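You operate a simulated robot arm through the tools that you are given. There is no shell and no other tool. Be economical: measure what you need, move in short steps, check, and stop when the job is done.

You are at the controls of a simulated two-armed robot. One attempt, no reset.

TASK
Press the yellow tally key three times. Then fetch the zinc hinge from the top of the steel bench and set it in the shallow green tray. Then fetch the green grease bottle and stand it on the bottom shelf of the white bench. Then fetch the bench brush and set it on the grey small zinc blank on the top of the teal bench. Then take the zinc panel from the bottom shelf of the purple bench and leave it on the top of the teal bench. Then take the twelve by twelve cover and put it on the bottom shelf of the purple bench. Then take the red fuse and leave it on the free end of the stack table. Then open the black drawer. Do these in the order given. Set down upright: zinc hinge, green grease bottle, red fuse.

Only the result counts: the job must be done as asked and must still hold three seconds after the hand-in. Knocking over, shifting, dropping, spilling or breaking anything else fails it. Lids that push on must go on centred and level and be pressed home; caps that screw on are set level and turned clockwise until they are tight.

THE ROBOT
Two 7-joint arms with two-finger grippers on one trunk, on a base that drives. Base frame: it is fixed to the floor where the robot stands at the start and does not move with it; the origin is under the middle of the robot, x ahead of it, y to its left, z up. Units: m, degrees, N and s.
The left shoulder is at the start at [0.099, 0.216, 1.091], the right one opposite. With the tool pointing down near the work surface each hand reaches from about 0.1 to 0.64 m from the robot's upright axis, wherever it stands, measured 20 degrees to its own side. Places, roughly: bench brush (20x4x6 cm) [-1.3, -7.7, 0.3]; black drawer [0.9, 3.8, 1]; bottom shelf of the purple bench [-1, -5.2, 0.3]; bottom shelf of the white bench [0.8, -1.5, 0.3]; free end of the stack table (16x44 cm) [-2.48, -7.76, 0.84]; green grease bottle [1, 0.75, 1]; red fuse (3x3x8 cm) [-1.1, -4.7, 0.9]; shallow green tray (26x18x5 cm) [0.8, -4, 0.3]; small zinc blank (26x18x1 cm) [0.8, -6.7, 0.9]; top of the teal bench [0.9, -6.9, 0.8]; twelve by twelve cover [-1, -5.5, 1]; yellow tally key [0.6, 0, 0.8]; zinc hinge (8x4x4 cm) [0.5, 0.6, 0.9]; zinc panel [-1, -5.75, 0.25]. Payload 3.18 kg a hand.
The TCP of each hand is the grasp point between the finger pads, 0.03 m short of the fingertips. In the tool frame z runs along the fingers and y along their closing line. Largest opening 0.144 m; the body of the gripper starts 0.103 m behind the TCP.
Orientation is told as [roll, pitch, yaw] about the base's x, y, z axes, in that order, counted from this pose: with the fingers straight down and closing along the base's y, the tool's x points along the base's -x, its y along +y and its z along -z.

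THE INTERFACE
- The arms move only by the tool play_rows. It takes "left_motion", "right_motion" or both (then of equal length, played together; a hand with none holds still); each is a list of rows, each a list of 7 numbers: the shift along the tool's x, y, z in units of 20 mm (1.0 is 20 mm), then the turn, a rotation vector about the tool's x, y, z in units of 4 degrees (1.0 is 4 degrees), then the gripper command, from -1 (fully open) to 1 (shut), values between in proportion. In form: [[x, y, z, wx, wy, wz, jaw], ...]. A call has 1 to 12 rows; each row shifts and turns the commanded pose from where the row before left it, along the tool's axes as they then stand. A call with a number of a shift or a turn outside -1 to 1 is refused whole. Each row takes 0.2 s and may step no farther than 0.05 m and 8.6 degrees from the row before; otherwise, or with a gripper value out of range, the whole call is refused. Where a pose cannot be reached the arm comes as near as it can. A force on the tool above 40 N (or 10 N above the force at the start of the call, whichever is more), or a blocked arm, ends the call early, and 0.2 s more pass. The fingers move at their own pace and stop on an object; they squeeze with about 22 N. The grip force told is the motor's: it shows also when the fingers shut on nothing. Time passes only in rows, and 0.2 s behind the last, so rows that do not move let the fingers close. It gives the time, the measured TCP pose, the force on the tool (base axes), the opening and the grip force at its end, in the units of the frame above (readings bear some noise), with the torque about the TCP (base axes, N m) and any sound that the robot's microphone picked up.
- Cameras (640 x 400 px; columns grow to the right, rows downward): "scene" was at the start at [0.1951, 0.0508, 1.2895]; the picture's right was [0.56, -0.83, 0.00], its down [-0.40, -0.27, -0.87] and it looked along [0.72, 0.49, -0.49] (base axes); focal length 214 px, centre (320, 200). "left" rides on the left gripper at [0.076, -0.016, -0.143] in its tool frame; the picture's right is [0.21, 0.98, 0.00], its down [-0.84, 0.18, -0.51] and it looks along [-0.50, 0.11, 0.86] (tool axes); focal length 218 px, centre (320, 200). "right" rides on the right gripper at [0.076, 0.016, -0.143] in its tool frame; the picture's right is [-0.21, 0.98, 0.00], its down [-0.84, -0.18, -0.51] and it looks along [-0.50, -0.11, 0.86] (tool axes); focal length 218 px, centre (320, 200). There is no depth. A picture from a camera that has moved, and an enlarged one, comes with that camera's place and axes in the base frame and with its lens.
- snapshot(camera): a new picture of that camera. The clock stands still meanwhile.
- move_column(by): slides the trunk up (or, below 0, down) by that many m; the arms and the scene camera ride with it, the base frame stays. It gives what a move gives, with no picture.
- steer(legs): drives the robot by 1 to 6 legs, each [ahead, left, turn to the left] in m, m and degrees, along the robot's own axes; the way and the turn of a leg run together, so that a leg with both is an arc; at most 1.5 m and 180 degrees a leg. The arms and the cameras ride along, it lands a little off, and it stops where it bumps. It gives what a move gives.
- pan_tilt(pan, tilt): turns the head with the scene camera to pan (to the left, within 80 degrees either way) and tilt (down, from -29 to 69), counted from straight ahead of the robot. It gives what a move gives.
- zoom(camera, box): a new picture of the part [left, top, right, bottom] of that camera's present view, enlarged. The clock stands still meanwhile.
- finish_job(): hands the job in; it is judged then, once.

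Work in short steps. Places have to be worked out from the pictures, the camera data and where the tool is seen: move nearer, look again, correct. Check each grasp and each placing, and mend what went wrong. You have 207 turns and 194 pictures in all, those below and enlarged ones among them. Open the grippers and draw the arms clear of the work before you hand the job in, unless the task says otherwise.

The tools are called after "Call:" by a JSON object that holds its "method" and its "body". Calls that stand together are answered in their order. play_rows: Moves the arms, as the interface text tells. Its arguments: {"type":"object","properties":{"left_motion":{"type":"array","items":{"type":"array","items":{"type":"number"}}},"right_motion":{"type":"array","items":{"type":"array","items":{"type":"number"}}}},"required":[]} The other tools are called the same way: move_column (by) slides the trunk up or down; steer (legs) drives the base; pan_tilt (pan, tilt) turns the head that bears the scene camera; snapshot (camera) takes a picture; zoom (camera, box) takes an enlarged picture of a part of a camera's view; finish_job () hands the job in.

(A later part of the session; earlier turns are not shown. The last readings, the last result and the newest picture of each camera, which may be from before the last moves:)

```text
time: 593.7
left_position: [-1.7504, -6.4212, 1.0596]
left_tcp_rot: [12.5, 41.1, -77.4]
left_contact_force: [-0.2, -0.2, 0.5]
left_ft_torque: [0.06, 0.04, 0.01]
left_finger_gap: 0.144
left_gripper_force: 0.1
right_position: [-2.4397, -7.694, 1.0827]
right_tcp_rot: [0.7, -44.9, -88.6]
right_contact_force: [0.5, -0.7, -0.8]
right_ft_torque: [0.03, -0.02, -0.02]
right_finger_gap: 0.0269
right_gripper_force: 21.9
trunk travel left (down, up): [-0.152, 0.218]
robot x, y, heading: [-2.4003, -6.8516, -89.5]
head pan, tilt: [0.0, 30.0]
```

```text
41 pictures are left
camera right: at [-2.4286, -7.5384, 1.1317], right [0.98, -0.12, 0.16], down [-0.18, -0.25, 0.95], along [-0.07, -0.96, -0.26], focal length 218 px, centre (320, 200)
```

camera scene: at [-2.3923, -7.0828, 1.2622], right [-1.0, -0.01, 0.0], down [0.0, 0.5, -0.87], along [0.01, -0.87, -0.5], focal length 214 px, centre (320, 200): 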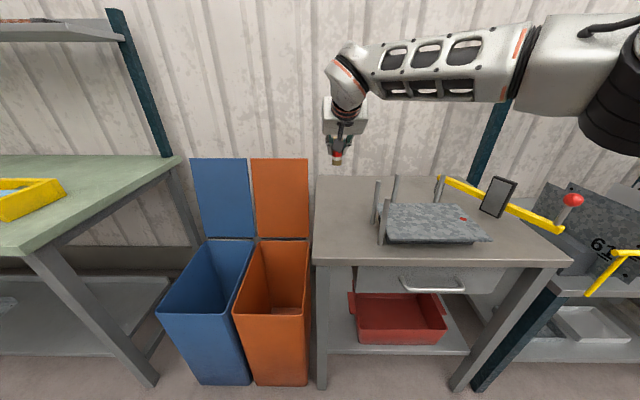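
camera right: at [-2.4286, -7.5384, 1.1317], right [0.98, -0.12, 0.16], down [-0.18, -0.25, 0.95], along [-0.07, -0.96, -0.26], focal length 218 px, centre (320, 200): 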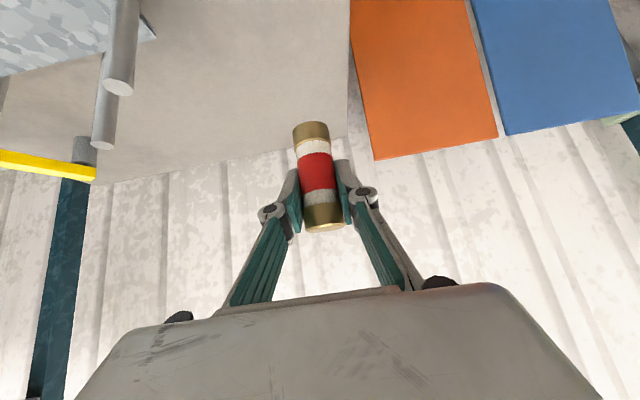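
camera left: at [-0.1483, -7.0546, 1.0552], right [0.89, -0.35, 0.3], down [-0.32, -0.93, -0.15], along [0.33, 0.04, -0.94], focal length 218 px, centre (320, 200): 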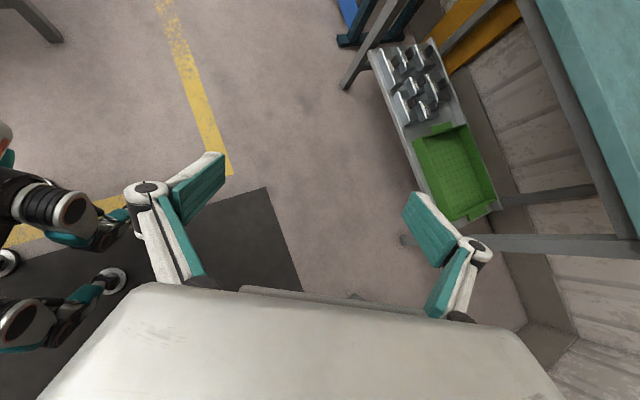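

Positioned well. I lower toward the table.

Call:
{"method": "play_rows", "body": {"right_motion": [[0.7, 0, 0.7, 0, 0, 0, 1], [0.7, 0, 0.7, 0, 0, 0, 1], [0.7, 0, 0.7, 0, 0, 0, 1], [0.7, 0, 0.7, 0, 0, 0, 1], [0.7, 0, 0.7, 0, 0, 0, 1], [0.7, 0, 0.7, 0, 0, 0, 1], [0.7, 0, 0.7, 0, 0, 0, 1], [0.35, 0, 0.35, 0, 0, 0, 1]]}}

Call:
{"method": "play_rows", "body": {"right_motion": [[0.15, 0, 0.15, 0, 0, 0, 1], [0.15, 0, 0.15, 0, 0, 0, 1], [0.15, 0, 0.15, 0, 0, 0, 1]]}}

Call:
{"method": "snapshot", "body": {"camera": "scene"}}

```text
time: 595.5
left_position: [-1.7509, -6.4199, 1.0582]
left_tcp_rot: [12.5, 41.2, -77.6]
left_contact_force: [-0.9, -0.1, -0.2]
left_ft_torque: [0.0, 0.03, -0.03]
left_finger_gap: 0.1439
left_gripper_force: 0.0
right_position: [-2.4371, -7.6932, 0.9354]
right_tcp_rot: [0.8, -44.9, -88.6]
right_contact_force: [-0.4, 0.4, -0.5]
right_ft_torque: [0.02, 0.01, -0.01]
right_finger_gap: 0.0271
right_gripper_force: 21.9
trunk travel left (down, up): [-0.152, 0.218]
robot x, y, heading: [-2.3968, -6.8494, -89.1]
head pan, tilt: [0.0, 30.0]
```

```text
time: 596.3
left_position: [-1.7513, -6.4202, 1.0603]
left_tcp_rot: [12.5, 41.2, -77.4]
left_contact_force: [-0.5, 0.0, -1.5]
left_ft_torque: [0.03, 0.0, 0.0]
left_finger_gap: 0.1441
left_gripper_force: 0.1
right_position: [-2.4385, -7.6933, 0.9221]
right_tcp_rot: [0.8, -44.9, -88.6]
right_contact_force: [-1.2, -0.2, -1.1]
right_ft_torque: [-0.02, 0.02, -0.02]
right_finger_gap: 0.0273
right_gripper_force: 22.0
trunk travel left (down, up): [-0.152, 0.218]
robot x, y, heading: [-2.395, -6.8515, -89.8]
head pan, tilt: [0.0, 30.0]
```

```text
40 pictures are left
camera scene: at [-2.3923, -7.0823, 1.2622], right [-1.0, -0.01, 0.0], down [0.0, 0.5, -0.87], along [0.01, -0.87, -0.5], focal length 214 px, centre (320, 200)
```

scene: 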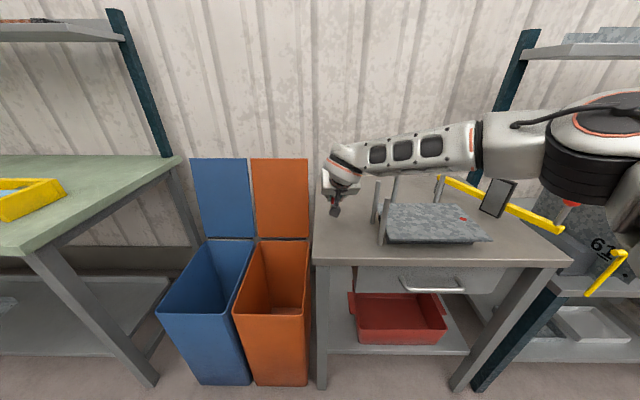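

The forearm comes near the stack's posts, so I back off 8 cm (still about 10 cm inside the table edge) before lowering the rest.

Call:
{"method": "steer", "body": {"legs": [[-0.08, 0, 0]]}}

Call:
{"method": "play_rows", "body": {"right_motion": [[0.15, 0, 0.15, 0, 0, 0, 1], [0.15, 0, 0.15, 0, 0, 0, 1], [0.15, 0, 0.15, 0, 0, 0, 1], [0.1, 0, 0.1, 0, 0, 0, 1]]}}

Call:
{"method": "play_rows", "body": {"right_motion": [[0.1, 0, 0.1, 0, 0, 0, 1], [0.1, 0, 0.1, 0, 0, 0, 1], [0.1, 0, 0.1, 0, 0, 0, 1]]}}

```text
time: 597.4
left_position: [-1.751, -6.3412, 1.0594]
left_tcp_rot: [12.5, 41.1, -77.5]
left_contact_force: [-0.2, 0.2, 0.2]
left_ft_torque: [0.0, -0.01, -0.02]
left_finger_gap: 0.1438
left_gripper_force: 0.1
right_position: [-2.4397, -7.6125, 0.9235]
right_tcp_rot: [0.9, -44.9, -88.8]
right_contact_force: [-0.7, 0.5, -0.5]
right_ft_torque: [0.04, 0.0, 0.02]
right_finger_gap: 0.0269
right_gripper_force: 22.0
trunk travel left (down, up): [-0.152, 0.218]
robot x, y, heading: [-2.3994, -6.7704, -89.6]
head pan, tilt: [0.0, 30.0]
```

```text
time: 598.4
left_position: [-1.751, -6.3419, 1.0592]
left_tcp_rot: [12.5, 41.2, -77.6]
left_contact_force: [0.5, 0.8, -0.2]
left_ft_torque: [0.02, 0.06, 0.01]
left_finger_gap: 0.1438
left_gripper_force: 0.2
right_position: [-2.4391, -7.6138, 0.9081]
right_tcp_rot: [0.8, -45.0, -88.7]
right_contact_force: [0.0, 1.0, 0.2]
right_ft_torque: [-0.04, 0.01, 0.02]
right_finger_gap: 0.0268
right_gripper_force: 21.8
trunk travel left (down, up): [-0.152, 0.218]
robot x, y, heading: [-2.3948, -6.7704, -89.7]
head pan, tilt: [0.0, 30.0]
```

```text
time: 599.2
left_position: [-1.7509, -6.3402, 1.0586]
left_tcp_rot: [12.4, 41.2, -77.6]
left_contact_force: [-0.6, 1.2, 0.1]
left_ft_torque: [-0.01, 0.01, -0.02]
left_finger_gap: 0.144
left_gripper_force: 0.1
right_position: [-2.4394, -7.6135, 0.9012]
right_tcp_rot: [0.8, -45.1, -88.6]
right_contact_force: [0.1, 2.2, 6.9]
right_ft_torque: [0.11, 0.11, 0.0]
right_finger_gap: 0.0272
right_gripper_force: 22.2
trunk travel left (down, up): [-0.152, 0.218]
robot x, y, heading: [-2.3935, -6.77, -89.4]
head pan, tilt: [0.0, 30.0]
```

Contact. I release and withdraw along the fingers.

Call:
{"method": "play_rows", "body": {"right_motion": [[0, 0, 0, 0, 0, 0, 0.5], [0, 0, 0, 0, 0, 0, 0.24], [0, 0, 0, 0, 0, 0, 0.24], [0, 0, -0.5, 0, 0, 0, 0.24], [0, 0, -1, 0, 0, 0, 0.24], [0, 0, -1, 0, 0, 0, 0.24], [0, 0, -1, 0, 0, 0, 0.24], [0, 0, -1, 0, 0, 0, 0.24], [0, 0, -1, 0, 0, 0, 0.24]]}}

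Call:
{"method": "snapshot", "body": {"camera": "right"}}

Call:
{"method": "snapshot", "body": {"camera": "scene"}}

```text
time: 601.2
left_position: [-1.7517, -6.342, 1.059]
left_tcp_rot: [12.5, 41.1, -77.5]
left_contact_force: [0.8, -0.5, 0.7]
left_ft_torque: [-0.05, 0.01, 0.0]
left_finger_gap: 0.1442
left_gripper_force: 0.0
right_position: [-2.4422, -7.5365, 0.9776]
right_tcp_rot: [0.8, -44.9, -88.7]
right_contact_force: [-0.3, -0.5, 0.0]
right_ft_torque: [-0.03, 0.01, -0.05]
right_finger_gap: 0.0547
right_gripper_force: 0.1
trunk travel left (down, up): [-0.152, 0.218]
robot x, y, heading: [-2.3994, -6.771, -89.7]
head pan, tilt: [0.0, 30.0]
```

```text
39 pictures are left
camera right: at [-2.431, -7.381, 1.0257], right [0.98, -0.12, 0.16], down [-0.18, -0.24, 0.95], along [-0.07, -0.96, -0.26], focal length 218 px, centre (320, 200)
```

right: 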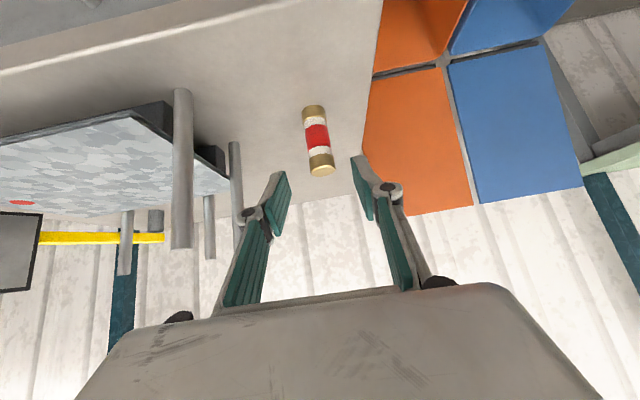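

```text
38 pictures are left
camera scene: at [-2.3931, -7.0023, 1.2625], right [-1.0, -0.01, 0.0], down [0.0, 0.5, -0.87], along [0.01, -0.87, -0.5], focal length 214 px, centre (320, 200)
```

scene: 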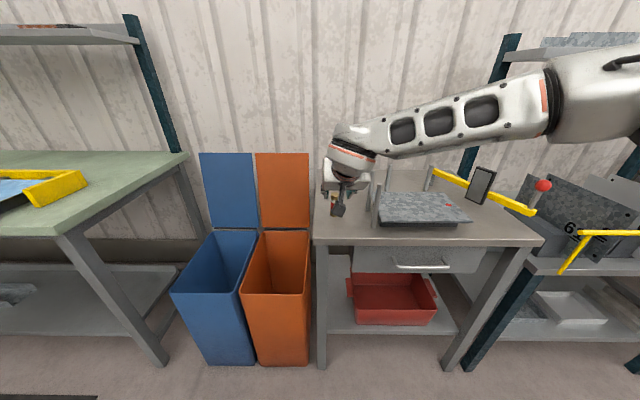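

The fuse stands upright on the free end. Last: the black drawer far north. I back away, raise the trunk, tuck the right hand, and start the drive.

Call:
{"method": "steer", "body": {"legs": [[-0.2, 0, 0]]}}

Call:
{"method": "move_column", "body": {"by": 0.17}}

Call:
{"method": "play_rows", "body": {"right_motion": [[0.7, 0, -0.75, 0, 0, 0, 1], [0.7, 0, -0.75, 0, 0, 0, 1], [0.7, 0, -0.75, 0, 0, 0, 1], [0.7, 0, -0.75, 0, 0, 0, 1], [0.7, 0, -0.75, 0, 0, 0, 1], [0.7, 0, -0.75, 0, 0, 0, 1], [0.7, 0, -0.75, 0, 0, 0, 1], [0.7, 0, -0.75, 0, 0, 0, 1], [0.7, 0, -0.75, 0, 0, 0, 1], [0.7, 0, -0.75, 0, 0, 0, 1], [0.7, 0, -0.75, 0, 0, 0, 1], [0.7, 0, -0.75, 0, 0, 0, 1]]}}

```text
time: 602.8
left_position: [-1.7523, -6.1378, 1.0589]
left_tcp_rot: [12.5, 41.2, -77.6]
left_contact_force: [-1.1, 1.4, -0.1]
left_ft_torque: [-0.01, -0.02, -0.01]
left_finger_gap: 0.144
left_gripper_force: 0.1
right_position: [-2.4436, -7.3352, 0.9773]
right_tcp_rot: [0.9, -44.9, -88.7]
right_contact_force: [0.4, 0.5, -0.1]
right_ft_torque: [-0.02, -0.01, -0.01]
right_finger_gap: 0.0548
right_gripper_force: 0.0
trunk travel left (down, up): [-0.152, 0.218]
robot x, y, heading: [-2.3997, -6.5687, -89.6]
head pan, tilt: [0.0, 30.0]
```

```text
time: 604.7
left_position: [-1.7525, -6.1393, 1.2289]
left_tcp_rot: [12.5, 41.1, -77.5]
left_contact_force: [0.4, 0.0, 0.5]
left_ft_torque: [0.03, -0.07, 0.0]
left_finger_gap: 0.1441
left_gripper_force: 0.2
right_position: [-2.4438, -7.3359, 1.1463]
right_tcp_rot: [0.7, -45.0, -88.5]
right_contact_force: [-0.6, 0.0, -0.3]
right_ft_torque: [0.03, -0.02, 0.0]
right_finger_gap: 0.0547
right_gripper_force: 0.0
trunk travel left (down, up): [-0.322, 0.048]
robot x, y, heading: [-2.4004, -6.5694, -89.6]
head pan, tilt: [0.0, 30.0]
```

```text
time: 607.3
left_position: [-1.7534, -6.1389, 1.2295]
left_tcp_rot: [12.4, 41.2, -77.6]
left_contact_force: [0.5, 0.8, 0.1]
left_ft_torque: [-0.04, 0.0, -0.02]
left_finger_gap: 0.1441
left_gripper_force: 0.1
right_position: [-2.4528, -7.091, 1.1555]
right_tcp_rot: [0.8, -45.0, -88.7]
right_contact_force: [0.3, -0.3, -0.6]
right_ft_torque: [-0.03, -0.01, 0.01]
right_finger_gap: 0.0
right_gripper_force: 21.8
trunk travel left (down, up): [-0.322, 0.048]
robot x, y, heading: [-2.3963, -6.5694, -89.5]
head pan, tilt: [0.0, 30.0]
```

Call:
{"method": "steer", "body": {"legs": [[0.18, 1.4, 0], [0, 0.75, 0], [0, 0, 89.5]]}}

Call:
{"method": "pan_tilt", "body": {"pan": 80, "tilt": 20}}

Call:
{"method": "snapshot", "body": {"camera": "scene"}}

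```text
time: 629.7
left_position: [-0.7282, -6.0619, 1.2288]
left_tcp_rot: [12.5, 41.2, 12.4]
left_contact_force: [-0.7, 1.2, 0.1]
left_ft_torque: [0.01, 0.0, -0.01]
left_finger_gap: 0.1443
left_gripper_force: 0.2
right_position: [0.2266, -6.7597, 1.1565]
right_tcp_rot: [0.8, -44.9, 1.4]
right_contact_force: [-1.1, 0.1, -0.4]
right_ft_torque: [0.01, 0.03, 0.03]
right_finger_gap: 0.0002
right_gripper_force: 21.8
trunk travel left (down, up): [-0.322, 0.048]
robot x, y, heading: [-0.2967, -6.7074, 0.5]
head pan, tilt: [0.0, 30.0]
```

```text
time: 631.2
left_position: [-0.7265, -6.0615, 1.2291]
left_tcp_rot: [12.4, 41.2, 12.5]
left_contact_force: [0.2, -0.7, 0.2]
left_ft_torque: [0.02, 0.05, 0.0]
left_finger_gap: 0.1439
left_gripper_force: 0.1
right_position: [0.2252, -6.7613, 1.1564]
right_tcp_rot: [0.7, -44.9, 1.4]
right_contact_force: [0.0, 0.4, -0.2]
right_ft_torque: [-0.01, -0.03, -0.01]
right_finger_gap: 0.0002
right_gripper_force: 21.8
trunk travel left (down, up): [-0.322, 0.048]
robot x, y, heading: [-0.2931, -6.7064, 0.5]
head pan, tilt: [80.0, 20.0]
```

```text
37 pictures are left
camera scene: at [-0.239, -6.6134, 1.457], right [0.99, -0.17, 0.0], down [-0.06, -0.34, -0.94], along [0.16, 0.93, -0.34], focal length 214 px, centre (320, 200)
```

scene: 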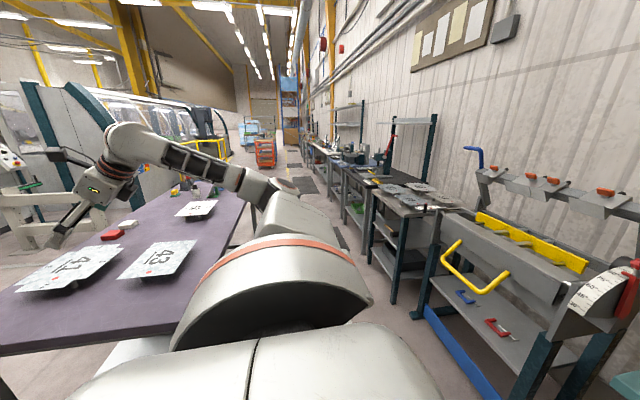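

The corridor looks clear. I drive north in stages, checking drift.

Call:
{"method": "steer", "body": {"legs": [[0.2, 0, -0.5], [0, 1.5, 0], [0, 1.3, 0]]}}

```text
time: 657.0
left_position: [-0.5377, -3.2516, 1.2294]
left_tcp_rot: [12.5, 41.2, 11.9]
left_contact_force: [-0.4, 0.2, 0.2]
left_ft_torque: [-0.02, -0.03, 0.02]
left_finger_gap: 0.144
left_gripper_force: 0.0
right_position: [0.408, -3.9617, 1.1563]
right_tcp_rot: [0.8, -44.9, 0.8]
right_contact_force: [0.0, 0.1, 0.7]
right_ft_torque: [0.01, -0.02, -0.01]
right_finger_gap: 0.0
right_gripper_force: 21.9
trunk travel left (down, up): [-0.322, 0.048]
robot x, y, heading: [-0.1117, -3.9028, -0.2]
head pan, tilt: [80.0, 20.0]
```

Call:
{"method": "steer", "body": {"legs": [[0, 1.5, 0.2], [0, 1.5, 0], [0, 0.9, 0]]}}

Call:
{"method": "snapshot", "body": {"camera": "scene"}}

```text
time: 691.0
left_position: [-0.6954, 0.615, 1.2291]
left_tcp_rot: [12.5, 41.2, 14.7]
left_contact_force: [-0.3, 0.9, 0.0]
left_ft_torque: [0.01, -0.02, 0.01]
left_finger_gap: 0.1439
left_gripper_force: 0.0
right_position: [0.283, -0.0475, 1.1555]
right_tcp_rot: [0.8, -44.9, 3.5]
right_contact_force: [0.8, 0.2, 0.5]
right_ft_torque: [0.0, 0.03, -0.01]
right_finger_gap: 0.0
right_gripper_force: 22.2
trunk travel left (down, up): [-0.322, 0.048]
robot x, y, heading: [-0.2408, -0.0138, 2.7]
head pan, tilt: [80.0, 20.0]
```

```text
36 pictures are left
camera scene: at [-0.1869, 0.0817, 1.457], right [0.99, -0.13, 0.0], down [-0.04, -0.34, -0.94], along [0.12, 0.93, -0.34], focal length 214 px, centre (320, 200)
```

scene: 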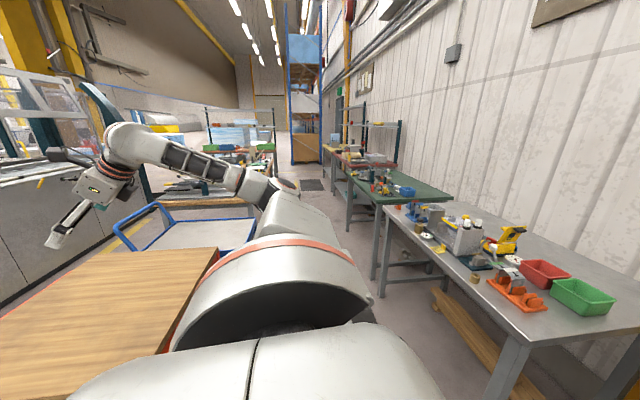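

Cart and trolley lie left at x<−0.5, so I move to x≈0, square up, and continue north.

Call:
{"method": "steer", "body": {"legs": [[0.22, 0.1, -3], [0, 1.4, 0], [0.03, 1.2, 0]]}}

Call:
{"method": "pan_tilt", "body": {"pan": 25, "tilt": 25}}

Call:
{"method": "snapshot", "body": {"camera": "scene"}}

```text
time: 714.6
left_position: [-0.4525, 3.2737, 1.2291]
left_tcp_rot: [12.5, 41.2, 12.7]
left_contact_force: [1.0, -0.2, -0.1]
left_ft_torque: [0.02, -0.01, -0.03]
left_finger_gap: 0.1442
left_gripper_force: 0.1
right_position: [0.5021, 2.5768, 1.1555]
right_tcp_rot: [0.8, -44.9, 1.5]
right_contact_force: [0.3, 0.5, 0.3]
right_ft_torque: [0.02, 0.03, 0.01]
right_finger_gap: 0.0002
right_gripper_force: 22.2
trunk travel left (down, up): [-0.322, 0.048]
robot x, y, heading: [-0.0199, 2.6301, 0.5]
head pan, tilt: [80.0, 20.0]
```

```text
time: 715.9
left_position: [-0.4526, 3.2731, 1.2291]
left_tcp_rot: [12.5, 41.2, 12.7]
left_contact_force: [-0.3, 0.3, -0.8]
left_ft_torque: [0.01, 0.01, -0.04]
left_finger_gap: 0.1438
left_gripper_force: 0.1
right_position: [0.5017, 2.5781, 1.1568]
right_tcp_rot: [0.8, -44.9, 1.5]
right_contact_force: [-0.9, 0.0, -0.2]
right_ft_torque: [0.02, 0.01, 0.03]
right_finger_gap: 0.0
right_gripper_force: 21.5
trunk travel left (down, up): [-0.322, 0.048]
robot x, y, heading: [-0.022, 2.6274, 0.5]
head pan, tilt: [25.0, 25.0]
```

```text
35 pictures are left
camera scene: at [0.1048, 2.6709, 1.4489], right [0.43, -0.9, 0.0], down [-0.38, -0.18, -0.91], along [0.82, 0.39, -0.42], focal length 214 px, centre (320, 200)
```

scene: 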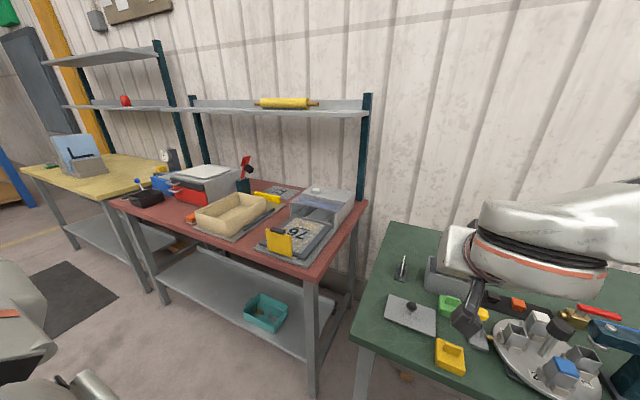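

The red bench is ahead-left. I go 0.8 m further and look for the black drawer.

Call:
{"method": "steer", "body": {"legs": [[-0.03, 0.85, -0.5]]}}

Call:
{"method": "pan_tilt", "body": {"pan": 10, "tilt": 30}}

Call:
{"method": "snapshot", "body": {"camera": "scene"}}

```text
time: 723.7
left_position: [-0.4834, 4.1275, 1.23]
left_tcp_rot: [12.5, 41.1, 12.3]
left_contact_force: [0.5, 0.1, -1.2]
left_ft_torque: [0.01, 0.02, -0.04]
left_finger_gap: 0.1443
left_gripper_force: 0.0
right_position: [0.4653, 3.4223, 1.1545]
right_tcp_rot: [0.7, -44.9, 1.0]
right_contact_force: [0.2, -0.6, 0.7]
right_ft_torque: [-0.03, -0.01, 0.01]
right_finger_gap: 0.0002
right_gripper_force: 22.7
trunk travel left (down, up): [-0.322, 0.048]
robot x, y, heading: [-0.0547, 3.4849, -0.0]
head pan, tilt: [25.0, 25.0]
```

```text
time: 724.5
left_position: [-0.4843, 4.1274, 1.2285]
left_tcp_rot: [12.5, 41.2, 12.2]
left_contact_force: [-0.1, 0.0, 0.3]
left_ft_torque: [0.03, -0.03, -0.02]
left_finger_gap: 0.1441
left_gripper_force: 0.1
right_position: [0.4657, 3.4229, 1.156]
right_tcp_rot: [0.8, -45.0, 1.0]
right_contact_force: [-0.3, -1.0, -1.6]
right_ft_torque: [0.0, 0.0, -0.01]
right_finger_gap: 0.0001
right_gripper_force: 22.8
trunk travel left (down, up): [-0.322, 0.048]
robot x, y, heading: [-0.0568, 3.4796, -0.1]
head pan, tilt: [10.0, 30.0]
```

```text
34 pictures are left
camera scene: at [0.0749, 3.4966, 1.441], right [0.18, -0.98, 0.0], down [-0.49, -0.09, -0.87], along [0.85, 0.15, -0.5], focal length 214 px, centre (320, 200)
```

scene: 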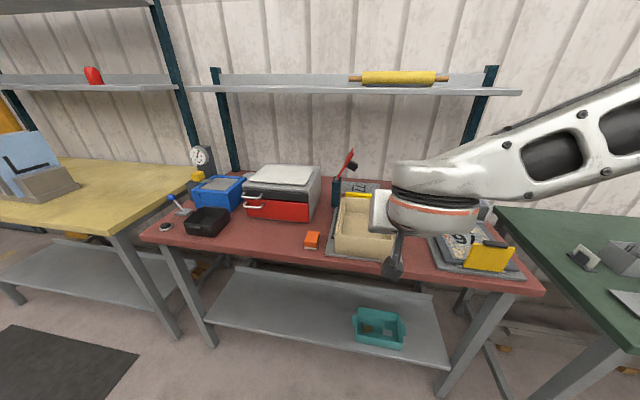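

Call:
{"method": "zoom", "body": {"camera": "scene", "box": [150, 140, 350, 260]}}

```text
3.20 times, centred on (250, 200) of scene
camera zoom: at [0.0749, 3.4966, 1.441], right [0.18, -0.98, 0.0], down [-0.49, -0.09, -0.87], along [0.85, 0.15, -0.5], focal length 686 px, centre (544, 200)
```

zoom: 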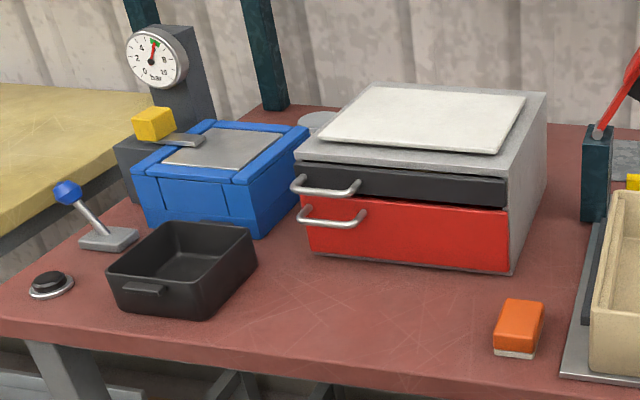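

The black drawer is the upper one; it slides toward −x, with a U-bar handle near [0.82, 3.92, 0.99]. I'll grip the bar with vertical fingers closing along x. First I un-pitch, then yaw −90°.

Call:
{"method": "play_rows", "body": {"right_motion": [[0, 0, 0, 0, 0.94, 0, 0], [0, 0, 0, 0, 0.94, 0, 0], [0, 0, 0, 0, 0.94, 0, 0], [0, 0, 0, 0, 0.94, 0, 0], [0, 0, 0, 0, 0.94, 0, 0], [0, 0, 0, 0, 0.94, 0, 0], [0, 0, 0, 0, 0.94, 0, 0], [0, 0, 0, 0, 0.94, 0, 0], [0, 0, 0, 0, 0.94, 0, 0], [0, 0, 0, 0, 0.94, 0, 0], [0, 0, 0, 0, 0.94, 0, 0], [0, 0, 0, 0, 0.94, 0, 0]]}}

Call:
{"method": "play_rows", "body": {"right_motion": [[0, 0, 0, 0, 0, 1, 0], [0, 0, 0, 0, 0, 1, 0], [0, 0, 0, 0, 0, 1, 0], [0, 0, 0, 0, 0, 1, 0], [0, 0, 0, 0, 0, 1, 0], [0, 0, 0, 0, 0, 1, 0], [0, 0, 0, 0, 0, 1, 0], [0, 0, 0, 0, 0, 1, 0], [0, 0, 0, 0, 0, 1, 0], [0, 0, 0, 0, 0, 1, 0], [0, 0, 0, 0, 0, 1, 0], [0, 0, 0, 0, 0, 1, 0]]}}

Call:
{"method": "play_rows", "body": {"right_motion": [[0, 0, 0, 0, 0, 1, 0.4], [0, 0, 0, 0, 0, 1, 0.4], [0, 0, 0, 0, 0, 1, 0.4], [0, 0, 0, 0, 0, 1, 0.4], [0, 0, 0, 0, 0, 1, 0.4], [0, 0, 0, 0, 0, 1, 0.4], [0, 0, 0, 0, 0, 1, 0.4], [0, 0, 0, 0, 0, 1, 0.4], [0, 0, 0, 0, 0, 1, 0.4], [0, 0, 0, 0, 0, 1, 0.4], [0, 0, 0, 0, 0, 0.7, 0.4]]}}

```text
time: 727.1
left_position: [-0.4823, 4.1285, 1.2291]
left_tcp_rot: [12.5, 41.2, 12.1]
left_contact_force: [0.3, 1.0, 0.5]
left_ft_torque: [0.01, 0.01, 0.02]
left_finger_gap: 0.144
left_gripper_force: 0.1
right_position: [0.4666, 3.4225, 1.1557]
right_tcp_rot: [0.7, 0.3, 1.7]
right_contact_force: [-0.3, 0.3, 0.1]
right_ft_torque: [-0.01, 0.03, -0.01]
right_finger_gap: 0.0723
right_gripper_force: 0.1
trunk travel left (down, up): [-0.322, 0.048]
robot x, y, heading: [-0.0574, 3.4812, 0.1]
head pan, tilt: [10.0, 30.0]
```

```text
time: 729.7
left_position: [-0.4829, 4.127, 1.2296]
left_tcp_rot: [12.5, 41.2, 12.3]
left_contact_force: [0.5, 0.6, -0.5]
left_ft_torque: [-0.03, -0.01, -0.01]
left_finger_gap: 0.144
left_gripper_force: 0.1
right_position: [0.4648, 3.4222, 1.1555]
right_tcp_rot: [0.2, 0.5, -46.5]
right_contact_force: [0.8, 0.3, -0.4]
right_ft_torque: [-0.02, -0.01, 0.01]
right_finger_gap: 0.0719
right_gripper_force: 0.1
trunk travel left (down, up): [-0.322, 0.048]
robot x, y, heading: [-0.0589, 3.4806, -0.1]
head pan, tilt: [10.0, 30.0]
```

```text
time: 732.1
left_position: [-0.4831, 4.1286, 1.2302]
left_tcp_rot: [12.5, 41.2, 12.2]
left_contact_force: [0.0, 0.1, 0.7]
left_ft_torque: [-0.05, 0.0, -0.01]
left_finger_gap: 0.1441
left_gripper_force: 0.1
right_position: [0.4666, 3.4224, 1.1553]
right_tcp_rot: [-0.2, 0.5, -89.3]
right_contact_force: [-0.8, 0.2, 0.3]
right_ft_torque: [0.03, -0.02, 0.01]
right_finger_gap: 0.0433
right_gripper_force: 0.0
trunk travel left (down, up): [-0.322, 0.048]
robot x, y, heading: [-0.0583, 3.4795, 0.1]
head pan, tilt: [10.0, 30.0]
```

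Orientation set. I lower the trunk for reach, strafe in front of the drawer, and take a close look.

Call:
{"method": "move_column", "body": {"by": -0.17}}

Call:
{"method": "play_rows", "body": {"right_motion": [[0, 0, -1, 0, 0, 0, 0.4], [0, 0, -1, 0, 0, 0, 0.4], [0, 0, -1, 0, 0, 0, 0.4], [0, 0, -1, 0, 0, 0, 0.4], [0, 0, -1, 0, 0, 0, 0.4], [0, 0, -1, 0, 0, 0, 0.4]]}}

Call:
{"method": "steer", "body": {"legs": [[0.05, 0.5, 0]]}}

Call:
{"method": "pan_tilt", "body": {"pan": 0, "tilt": 30}}

Call:
{"method": "snapshot", "body": {"camera": "scene"}}

```text
time: 734.0
left_position: [-0.4846, 4.1254, 1.0592]
left_tcp_rot: [12.4, 41.1, 12.2]
left_contact_force: [-0.7, 0.3, -0.2]
left_ft_torque: [-0.02, -0.06, -0.03]
left_finger_gap: 0.1438
left_gripper_force: 0.0
right_position: [0.4649, 3.4225, 0.9874]
right_tcp_rot: [0.0, 0.6, -89.2]
right_contact_force: [-0.1, -0.7, -0.5]
right_ft_torque: [0.0, -0.04, -0.02]
right_finger_gap: 0.0432
right_gripper_force: 0.1
trunk travel left (down, up): [-0.152, 0.218]
robot x, y, heading: [-0.0565, 3.4817, 0.2]
head pan, tilt: [10.0, 30.0]
```

```text
time: 735.4
left_position: [-0.4831, 4.1268, 1.0586]
left_tcp_rot: [12.5, 41.3, 12.1]
left_contact_force: [-0.6, 0.3, -0.3]
left_ft_torque: [-0.03, -0.01, 0.0]
left_finger_gap: 0.144
left_gripper_force: 0.0
right_position: [0.4671, 3.4233, 1.1065]
right_tcp_rot: [-0.1, 0.5, -89.2]
right_contact_force: [-0.7, 0.0, 0.0]
right_ft_torque: [0.0, 0.0, 0.01]
right_finger_gap: 0.0432
right_gripper_force: 0.1
trunk travel left (down, up): [-0.152, 0.218]
robot x, y, heading: [-0.0559, 3.4778, 0.1]
head pan, tilt: [10.0, 30.0]
```

```text
time: 740.2
left_position: [-0.4246, 4.6255, 1.0594]
left_tcp_rot: [12.6, 41.2, 11.6]
left_contact_force: [-0.5, -0.9, 0.0]
left_ft_torque: [-0.02, -0.02, 0.01]
left_finger_gap: 0.1438
left_gripper_force: 0.1
right_position: [0.5184, 3.9123, 1.107]
right_tcp_rot: [-0.2, 0.6, -89.8]
right_contact_force: [-0.1, -0.4, -0.3]
right_ft_torque: [-0.05, 0.0, 0.03]
right_finger_gap: 0.0433
right_gripper_force: 0.1
trunk travel left (down, up): [-0.152, 0.218]
robot x, y, heading: [-0.0046, 3.9745, -0.5]
head pan, tilt: [10.0, 30.0]
```

```text
time: 741.0
left_position: [-0.4246, 4.6253, 1.0598]
left_tcp_rot: [12.5, 41.2, 11.6]
left_contact_force: [0.2, -0.4, 0.0]
left_ft_torque: [0.05, 0.02, -0.01]
left_finger_gap: 0.1439
left_gripper_force: 0.0
right_position: [0.5183, 3.9112, 1.1062]
right_tcp_rot: [-0.2, 0.5, -89.9]
right_contact_force: [0.4, 0.2, 0.4]
right_ft_torque: [-0.01, -0.01, 0.01]
right_finger_gap: 0.0435
right_gripper_force: 0.1
trunk travel left (down, up): [-0.152, 0.218]
robot x, y, heading: [-0.0079, 3.9756, -0.6]
head pan, tilt: [0.0, 30.0]
```

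```text
32 pictures are left
camera scene: at [0.2285, 3.9729, 1.2622], right [-0.01, -1.0, 0.0], down [-0.5, 0.0, -0.87], along [0.87, -0.01, -0.5], focal length 214 px, centre (320, 200)
```

scene: 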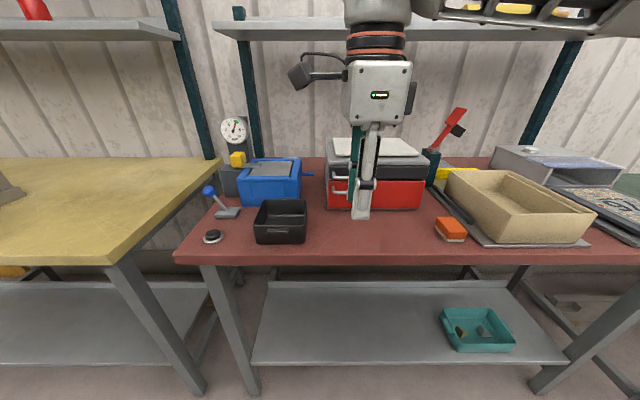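

Call:
{"method": "zoom", "body": {"camera": "scene", "box": [310, 125, 440, 225]}}

Call:
{"method": "snapshot", "body": {"camera": "right"}}

```text
4.00 times, centred on (375, 175) of scene
camera zoom: at [0.2285, 3.9729, 1.2622], right [-0.01, -1.0, 0.0], down [-0.5, 0.0, -0.87], along [0.87, -0.01, -0.5], focal length 858 px, centre (100, 300)
```

zoom: 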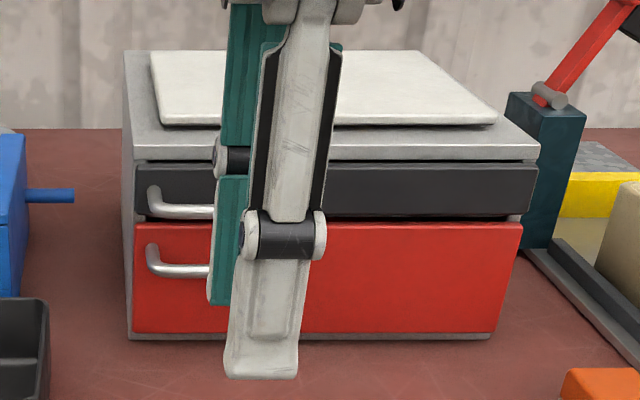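

```text
30 pictures are left
camera right: at [0.5345, 3.9868, 1.2496], right [0.98, -0.21, -0.01], down [-0.17, -0.85, 0.5], along [-0.11, -0.49, -0.87], focal length 218 px, centre (320, 200)
```

right: 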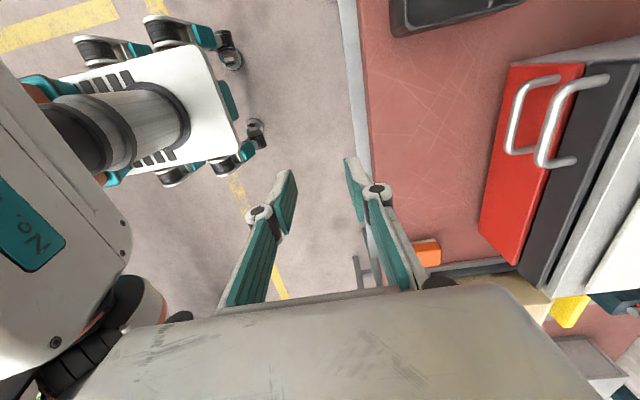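

The handle view is good: stereo puts the black bar at x≈0.744, y 3.866–3.93, z≈1.03, with about 3 cm standoff. I drive 0.12 m closer and narrow the gap to 2.8 cm.

Call:
{"method": "steer", "body": {"legs": [[0.12, 0, 0.6]]}}

Call:
{"method": "play_rows", "body": {"right_motion": [[0, 0, -0.7, 0, 0, 0, 0.61], [0, 0.8, -0.3, 0, 0, 0, 0.61], [0, 0.8, 0, 0, 0, 0, 0.61], [0, 0.8, 0, 0, 0, 0, 0.61], [0, 0.6, 0, 0, 0, 0, 0.61]]}}

Call:
{"method": "snapshot", "body": {"camera": "right"}}

Call:
{"method": "zoom", "body": {"camera": "scene", "box": [290, 100, 420, 200]}}

```text
time: 742.2
left_position: [-0.3106, 4.6216, 1.06]
left_tcp_rot: [12.5, 41.3, 12.2]
left_contact_force: [0.0, 0.5, -0.2]
left_ft_torque: [-0.04, 0.07, 0.04]
left_finger_gap: 0.1441
left_gripper_force: 0.2
right_position: [0.6397, 3.9171, 1.105]
right_tcp_rot: [-0.2, 0.5, -89.2]
right_contact_force: [0.7, 0.8, 0.2]
right_ft_torque: [-0.02, 0.03, 0.01]
right_finger_gap: 0.0432
right_gripper_force: 0.1
trunk travel left (down, up): [-0.152, 0.218]
robot x, y, heading: [0.1185, 3.9764, 0.4]
head pan, tilt: [0.0, 30.0]
```

```text
time: 743.4
left_position: [-0.3125, 4.6225, 1.0592]
left_tcp_rot: [12.5, 41.1, 12.3]
left_contact_force: [-0.4, 0.5, 0.1]
left_ft_torque: [0.0, -0.04, 0.02]
left_finger_gap: 0.144
left_gripper_force: 0.1
right_position: [0.6987, 3.9173, 1.1255]
right_tcp_rot: [-0.2, 0.5, -89.1]
right_contact_force: [-0.1, -0.5, -0.2]
right_ft_torque: [-0.02, 0.02, 0.02]
right_finger_gap: 0.0279
right_gripper_force: 0.0
trunk travel left (down, up): [-0.152, 0.218]
robot x, y, heading: [0.115, 3.9776, 0.3]
head pan, tilt: [0.0, 30.0]
```

```text
29 pictures are left
camera right: at [0.7157, 3.9936, 1.2693], right [0.98, -0.2, -0.01], down [-0.17, -0.85, 0.5], along [-0.1, -0.49, -0.87], focal length 218 px, centre (320, 200)
```

right: 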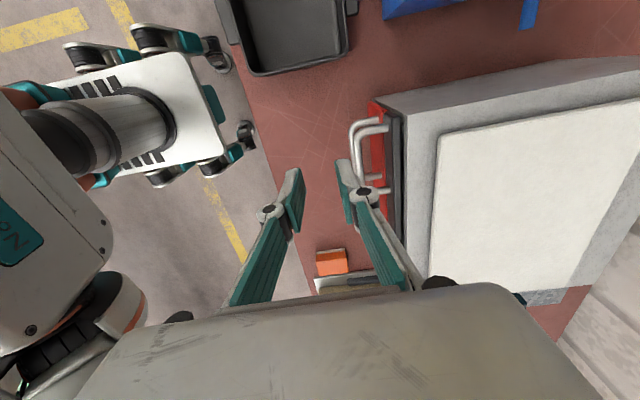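

```text
4.00 times, centred on (355, 150) of scene
camera zoom: at [0.3495, 3.9751, 1.2622], right [0.0, -1.0, 0.0], down [-0.5, 0.0, -0.87], along [0.87, 0.0, -0.5], focal length 858 px, centre (180, 400)
```

zoom: 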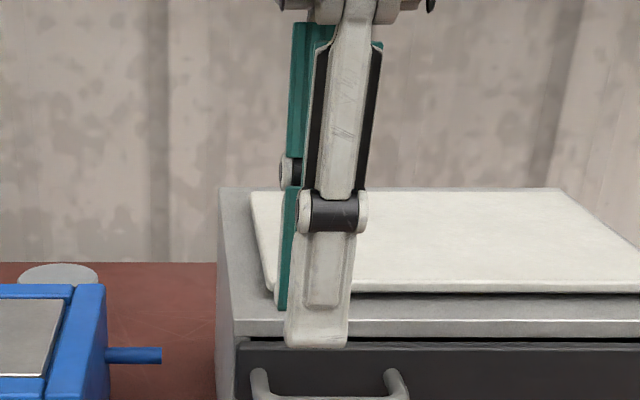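

Call:
{"method": "zoom", "body": {"camera": "right", "box": [260, 90, 440, 230]}}

```text
2.86 times, centred on (350, 160) of right
camera zoom: at [0.7157, 3.9936, 1.2693], right [0.98, -0.2, -0.01], down [-0.17, -0.85, 0.5], along [-0.1, -0.49, -0.87], focal length 624 px, centre (234, 314)
```

zoom: 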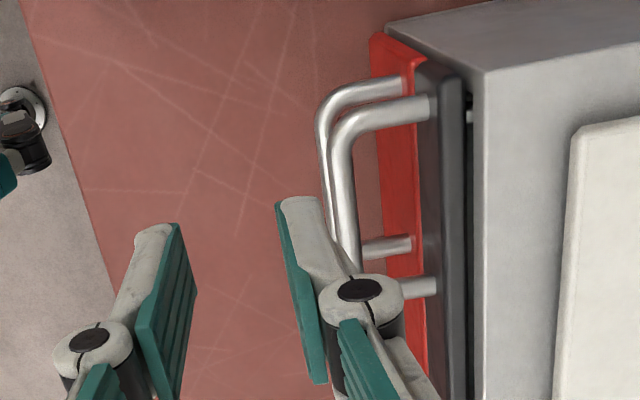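

Both views agree: bar at x≈0.742, y 3.86–3.93, z≈1.035, drawer face at x≈0.78. I align above the bar.

Call:
{"method": "play_rows", "body": {"right_motion": [[-0.4, 0.7, 0, 0, 0, 0, 0.61], [-0.4, 0.7, 0, 0, 0, 0, 0.61], [-0.35, 0.7, 0, 0, 0, 0, 0.61], [0, 0, 0.8, 0, 0, 0, 0.61], [0, 0, 0.8, 0, 0, 0, 0.61]]}}

Call:
{"method": "zoom", "body": {"camera": "right", "box": [220, 90, 440, 250]}}

Call:
{"method": "zoom", "body": {"camera": "scene", "box": [300, 140, 400, 220]}}

```text
time: 744.6
left_position: [-0.3107, 4.6211, 1.0601]
left_tcp_rot: [12.5, 41.2, 12.2]
left_contact_force: [0.5, 0.1, 0.8]
left_ft_torque: [0.03, 0.0, 0.01]
left_finger_gap: 0.1439
left_gripper_force: 0.0
right_position: [0.7429, 3.8967, 1.0927]
right_tcp_rot: [-0.3, 0.6, -89.2]
right_contact_force: [0.3, -0.1, 0.0]
right_ft_torque: [-0.01, 0.04, 0.02]
right_finger_gap: 0.0283
right_gripper_force: 0.0
trunk travel left (down, up): [-0.152, 0.218]
robot x, y, heading: [0.119, 3.9744, 0.1]
head pan, tilt: [0.0, 30.0]
```

```text
2.50 times, centred on (330, 170) of right
camera zoom: at [0.7585, 3.9714, 1.2359], right [0.98, -0.2, -0.01], down [-0.17, -0.85, 0.5], along [-0.1, -0.49, -0.87], focal length 546 px, centre (295, 275)
```

zoom: 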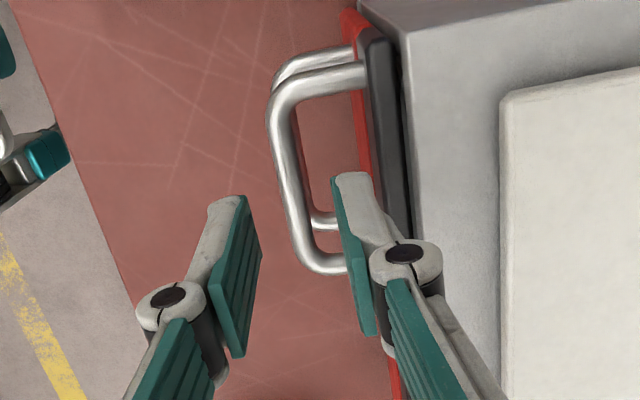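

```text
5.00 times, centred on (350, 180) of scene
camera zoom: at [0.3498, 3.975, 1.2621], right [0.0, -1.0, 0.0], down [-0.5, 0.0, -0.87], along [0.87, 0.0, -0.5], focal length 1072 px, centre (170, 300)
```

zoom: 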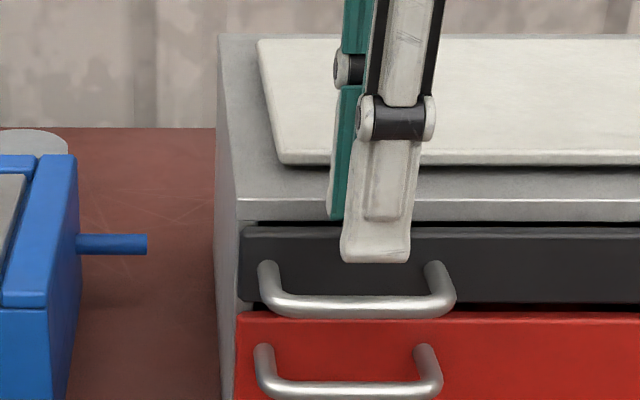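

The bar lies between the fingers. I descend 4.2 cm and close.

Call:
{"method": "play_rows", "body": {"right_motion": [[0, -0.1, 0.7, 0, 0, 0, 0.61], [0, 0, 0.7, 0, 0, 0, 0.61], [0, 0, 0.7, 0, 0, 0, 0.61]]}}

Call:
{"method": "play_rows", "body": {"right_motion": [[0, 0, 0, 0, 0, 0, 1], [0, 0, 0, 0, 0, 0, 1], [0, 0, 0, 0, 0, 0, 1]]}}

Call:
{"method": "zoom", "body": {"camera": "scene", "box": [300, 140, 400, 220]}}

```text
time: 745.4
left_position: [-0.3106, 4.6204, 1.0598]
left_tcp_rot: [12.4, 41.2, 12.2]
left_contact_force: [0.5, -0.2, 0.5]
left_ft_torque: [-0.01, 0.02, 0.04]
left_finger_gap: 0.1438
left_gripper_force: 0.1
right_position: [0.7401, 3.8964, 1.0498]
right_tcp_rot: [-0.1, 0.6, -89.2]
right_contact_force: [0.4, -0.3, 0.2]
right_ft_torque: [0.0, 0.03, 0.0]
right_finger_gap: 0.0281
right_gripper_force: 0.0
trunk travel left (down, up): [-0.152, 0.218]
robot x, y, heading: [0.1172, 3.9716, 0.3]
head pan, tilt: [0.0, 30.0]
```

```text
time: 746.2
left_position: [-0.3108, 4.6216, 1.0587]
left_tcp_rot: [12.5, 41.2, 12.2]
left_contact_force: [-0.6, 0.8, 0.4]
left_ft_torque: [0.04, 0.0, -0.02]
left_finger_gap: 0.1439
left_gripper_force: 0.2
right_position: [0.7402, 3.8943, 1.0503]
right_tcp_rot: [-0.2, 0.4, -89.2]
right_contact_force: [1.2, -0.3, -0.9]
right_ft_torque: [0.04, 0.0, -1.0]
right_finger_gap: 0.0098
right_gripper_force: 39.8
trunk travel left (down, up): [-0.152, 0.218]
robot x, y, heading: [0.1154, 3.9738, 0.3]
head pan, tilt: [0.0, 30.0]
```

```text
5.00 times, centred on (350, 180) of scene
camera zoom: at [0.3497, 3.975, 1.2621], right [0.0, -1.0, 0.0], down [-0.5, 0.0, -0.87], along [0.87, 0.0, -0.5], focal length 1072 px, centre (170, 300)
```

zoom: 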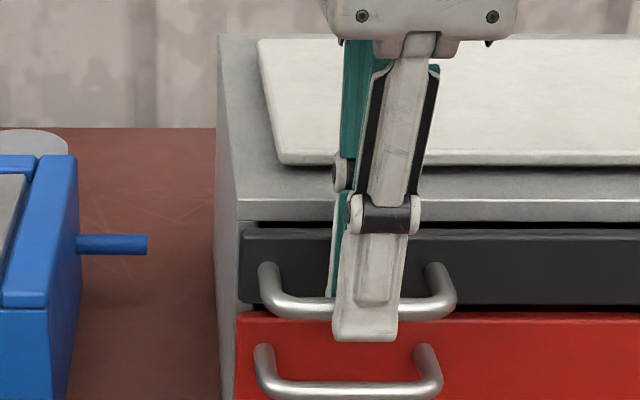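

The bar is gripped. I pull straight back (−x) with the arm.

Call:
{"method": "play_rows", "body": {"right_motion": [[0, -0.4, 0, 0, 0, 0, 1], [0, -0.6, 0, 0, 0, 0, 1], [0, -0.6, 0, 0, 0, 0, 1], [0, -0.6, 0, 0, 0, 0, 1], [0, -0.6, 0, 0, 0, 0, 1], [0, -0.6, 0, 0, 0, 0, 1], [0, -0.6, 0, 0, 0, 0, 1], [0, -0.6, 0, 0, 0, 0, 1], [0, -0.6, 0, 0, 0, 0, 1], [0, -0.6, 0, 0, 0, 0, 1]]}}

Call:
{"method": "snapshot", "body": {"camera": "scene"}}

```text
time: 748.4
left_position: [-0.3103, 4.6219, 1.0593]
left_tcp_rot: [12.4, 41.3, 12.2]
left_contact_force: [-0.1, 0.7, 0.5]
left_ft_torque: [0.02, -0.03, -0.02]
left_finger_gap: 0.1438
left_gripper_force: 0.1
right_position: [0.6243, 3.8947, 1.0503]
right_tcp_rot: [-0.3, 0.5, -89.2]
right_contact_force: [0.8, 9.7, -11.3]
right_ft_torque: [0.74, -0.07, -0.91]
right_finger_gap: 0.0096
right_gripper_force: 40.0
trunk travel left (down, up): [-0.152, 0.218]
robot x, y, heading: [0.1151, 3.9725, 0.0]
head pan, tilt: [0.0, 30.0]
```

```text
23 pictures are left
camera scene: at [0.3501, 3.976, 1.262], right [0.0, -1.0, 0.0], down [-0.5, 0.0, -0.87], along [0.87, 0.0, -0.5], focal length 214 px, centre (320, 200)
```

scene: 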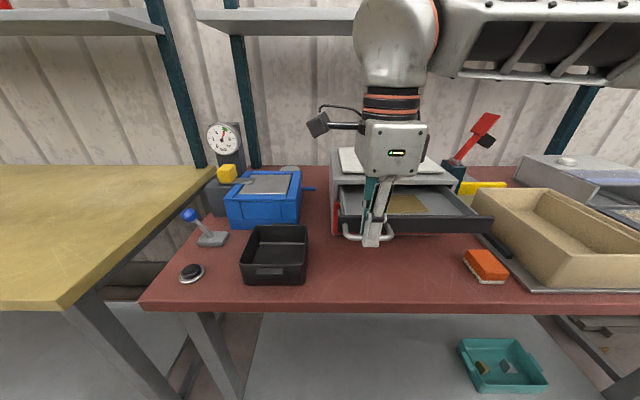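

The drawer is open about 12 cm and slides freely. I pull further, watching the force.

Call:
{"method": "play_rows", "body": {"right_motion": [[0, -0.5, 0, 0, 0, 0, 1], [0, -0.5, 0, 0, 0, 0, 1], [0, -0.5, 0, 0, 0, 0, 1], [0, -0.5, 0, 0, 0, 0, 1], [0, -0.5, 0, 0, 0, 0, 1]]}}

Call:
{"method": "snapshot", "body": {"camera": "scene"}}

```text
time: 749.6
left_position: [-0.3097, 4.6238, 1.0576]
left_tcp_rot: [12.3, 41.3, 12.2]
left_contact_force: [-0.5, 0.7, -0.2]
left_ft_torque: [0.0, 0.03, 0.03]
left_finger_gap: 0.144
left_gripper_force: 0.1
right_position: [0.5725, 3.8955, 1.0521]
right_tcp_rot: [-0.5, 0.5, -89.1]
right_contact_force: [1.0, 15.8, -23.6]
right_ft_torque: [0.22, 0.01, -0.92]
right_finger_gap: 0.0099
right_gripper_force: 40.1
trunk travel left (down, up): [-0.152, 0.218]
robot x, y, heading: [0.1146, 3.9759, 0.2]
head pan, tilt: [0.0, 30.0]
```

```text
22 pictures are left
camera scene: at [0.3507, 3.9765, 1.2618], right [0.0, -1.0, 0.0], down [-0.5, 0.0, -0.87], along [0.87, 0.0, -0.5], focal length 214 px, centre (320, 200)
```

scene: 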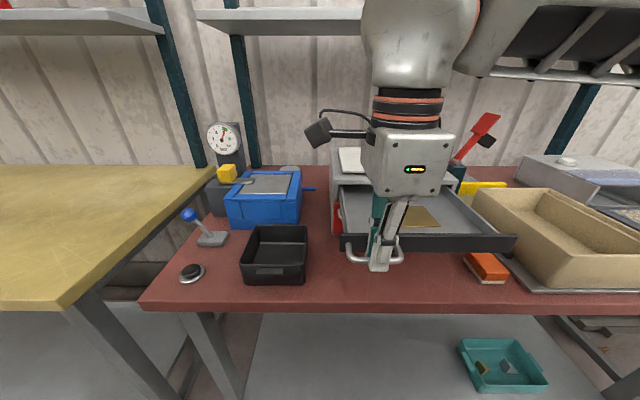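

It's open 17 cm, with some lateral load building up. I ease that off, then pull on to find the stop.

Call:
{"method": "play_rows", "body": {"right_motion": [[0.1, 0, 0.15, 0, 0, 0, 1], [0.05, -0.4, 0.1, 0, 0, 0, 1], [0.02, -0.4, 0.02, 0, 0, 0, 1], [0.02, -0.4, 0.02, 0, 0, 0, 1], [0.02, -0.4, 0.02, 0, 0, 0, 1]]}}

Call:
{"method": "snapshot", "body": {"camera": "scene"}}

```text
time: 750.8
left_position: [-0.311, 4.62, 1.0587]
left_tcp_rot: [12.5, 41.1, 12.3]
left_contact_force: [-0.5, -0.2, -1.1]
left_ft_torque: [-0.02, 0.0, 0.0]
left_finger_gap: 0.1439
left_gripper_force: 0.0
right_position: [0.5409, 3.8974, 1.0462]
right_tcp_rot: [0.0, 0.7, -89.2]
right_contact_force: [5.7, -10.3, 27.0]
right_ft_torque: [-0.11, -0.11, -1.07]
right_finger_gap: 0.01
right_gripper_force: 40.0
trunk travel left (down, up): [-0.152, 0.218]
robot x, y, heading: [0.1143, 3.9732, -0.1]
head pan, tilt: [0.0, 30.0]
```

```text
21 pictures are left
camera scene: at [0.3487, 3.974, 1.2626], right [0.0, -1.0, 0.0], down [-0.5, 0.0, -0.87], along [0.87, 0.0, -0.5], focal length 214 px, centre (320, 200)
```

scene: 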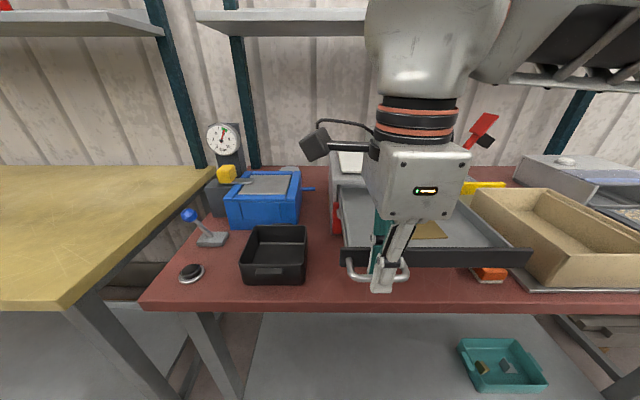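

The drawer is open about 20 cm. I relax the vertical load, open the fingers and lift straight out.

Call:
{"method": "play_rows", "body": {"right_motion": [[-0.05, 0, -0.12, 0, 0, 0, 1], [0, 0, 0, 0, 0, 0, 0.61], [0, 0, 0, 0, 0, 0, 0.61], [0, 0, -0.5, 0, 0, 0, 0.61], [0, 0, -1, 0, 0, 0, 0.61], [0, 0, -1, 0, 0, 0, 0.61], [0, 0, -1, 0, 0, 0, 0.61], [0, 0, -1, 0, 0, 0, 0.61], [0, 0, -1, 0, 0, 0, 0.61]]}}

Call:
{"method": "snapshot", "body": {"camera": "scene"}}

```text
time: 752.8
left_position: [-0.3113, 4.6222, 1.0589]
left_tcp_rot: [12.5, 41.2, 12.2]
left_contact_force: [1.1, 0.6, -0.4]
left_ft_torque: [0.03, 0.03, 0.03]
left_finger_gap: 0.1437
left_gripper_force: 0.1
right_position: [0.5414, 3.897, 1.1581]
right_tcp_rot: [-0.2, 0.6, -89.2]
right_contact_force: [-0.7, -0.4, 0.2]
right_ft_torque: [0.0, 0.0, -0.02]
right_finger_gap: 0.0281
right_gripper_force: 0.1
trunk travel left (down, up): [-0.152, 0.218]
robot x, y, heading: [0.1181, 3.9718, 0.2]
head pan, tilt: [0.0, 30.0]
```

```text
20 pictures are left
camera scene: at [0.3489, 3.9752, 1.2624], right [0.0, -1.0, 0.0], down [-0.5, 0.0, -0.87], along [0.87, 0.0, -0.5], focal length 214 px, centre (320, 200)
```

scene: 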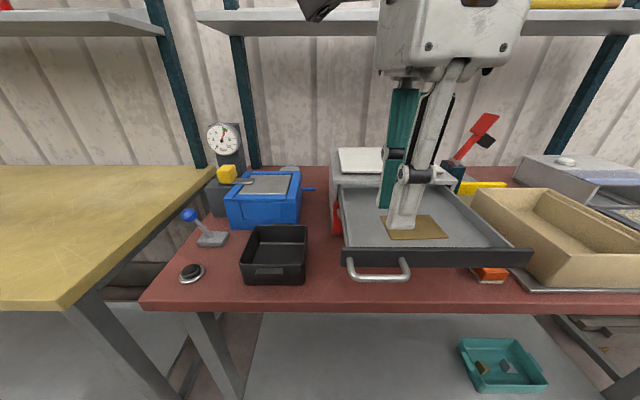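

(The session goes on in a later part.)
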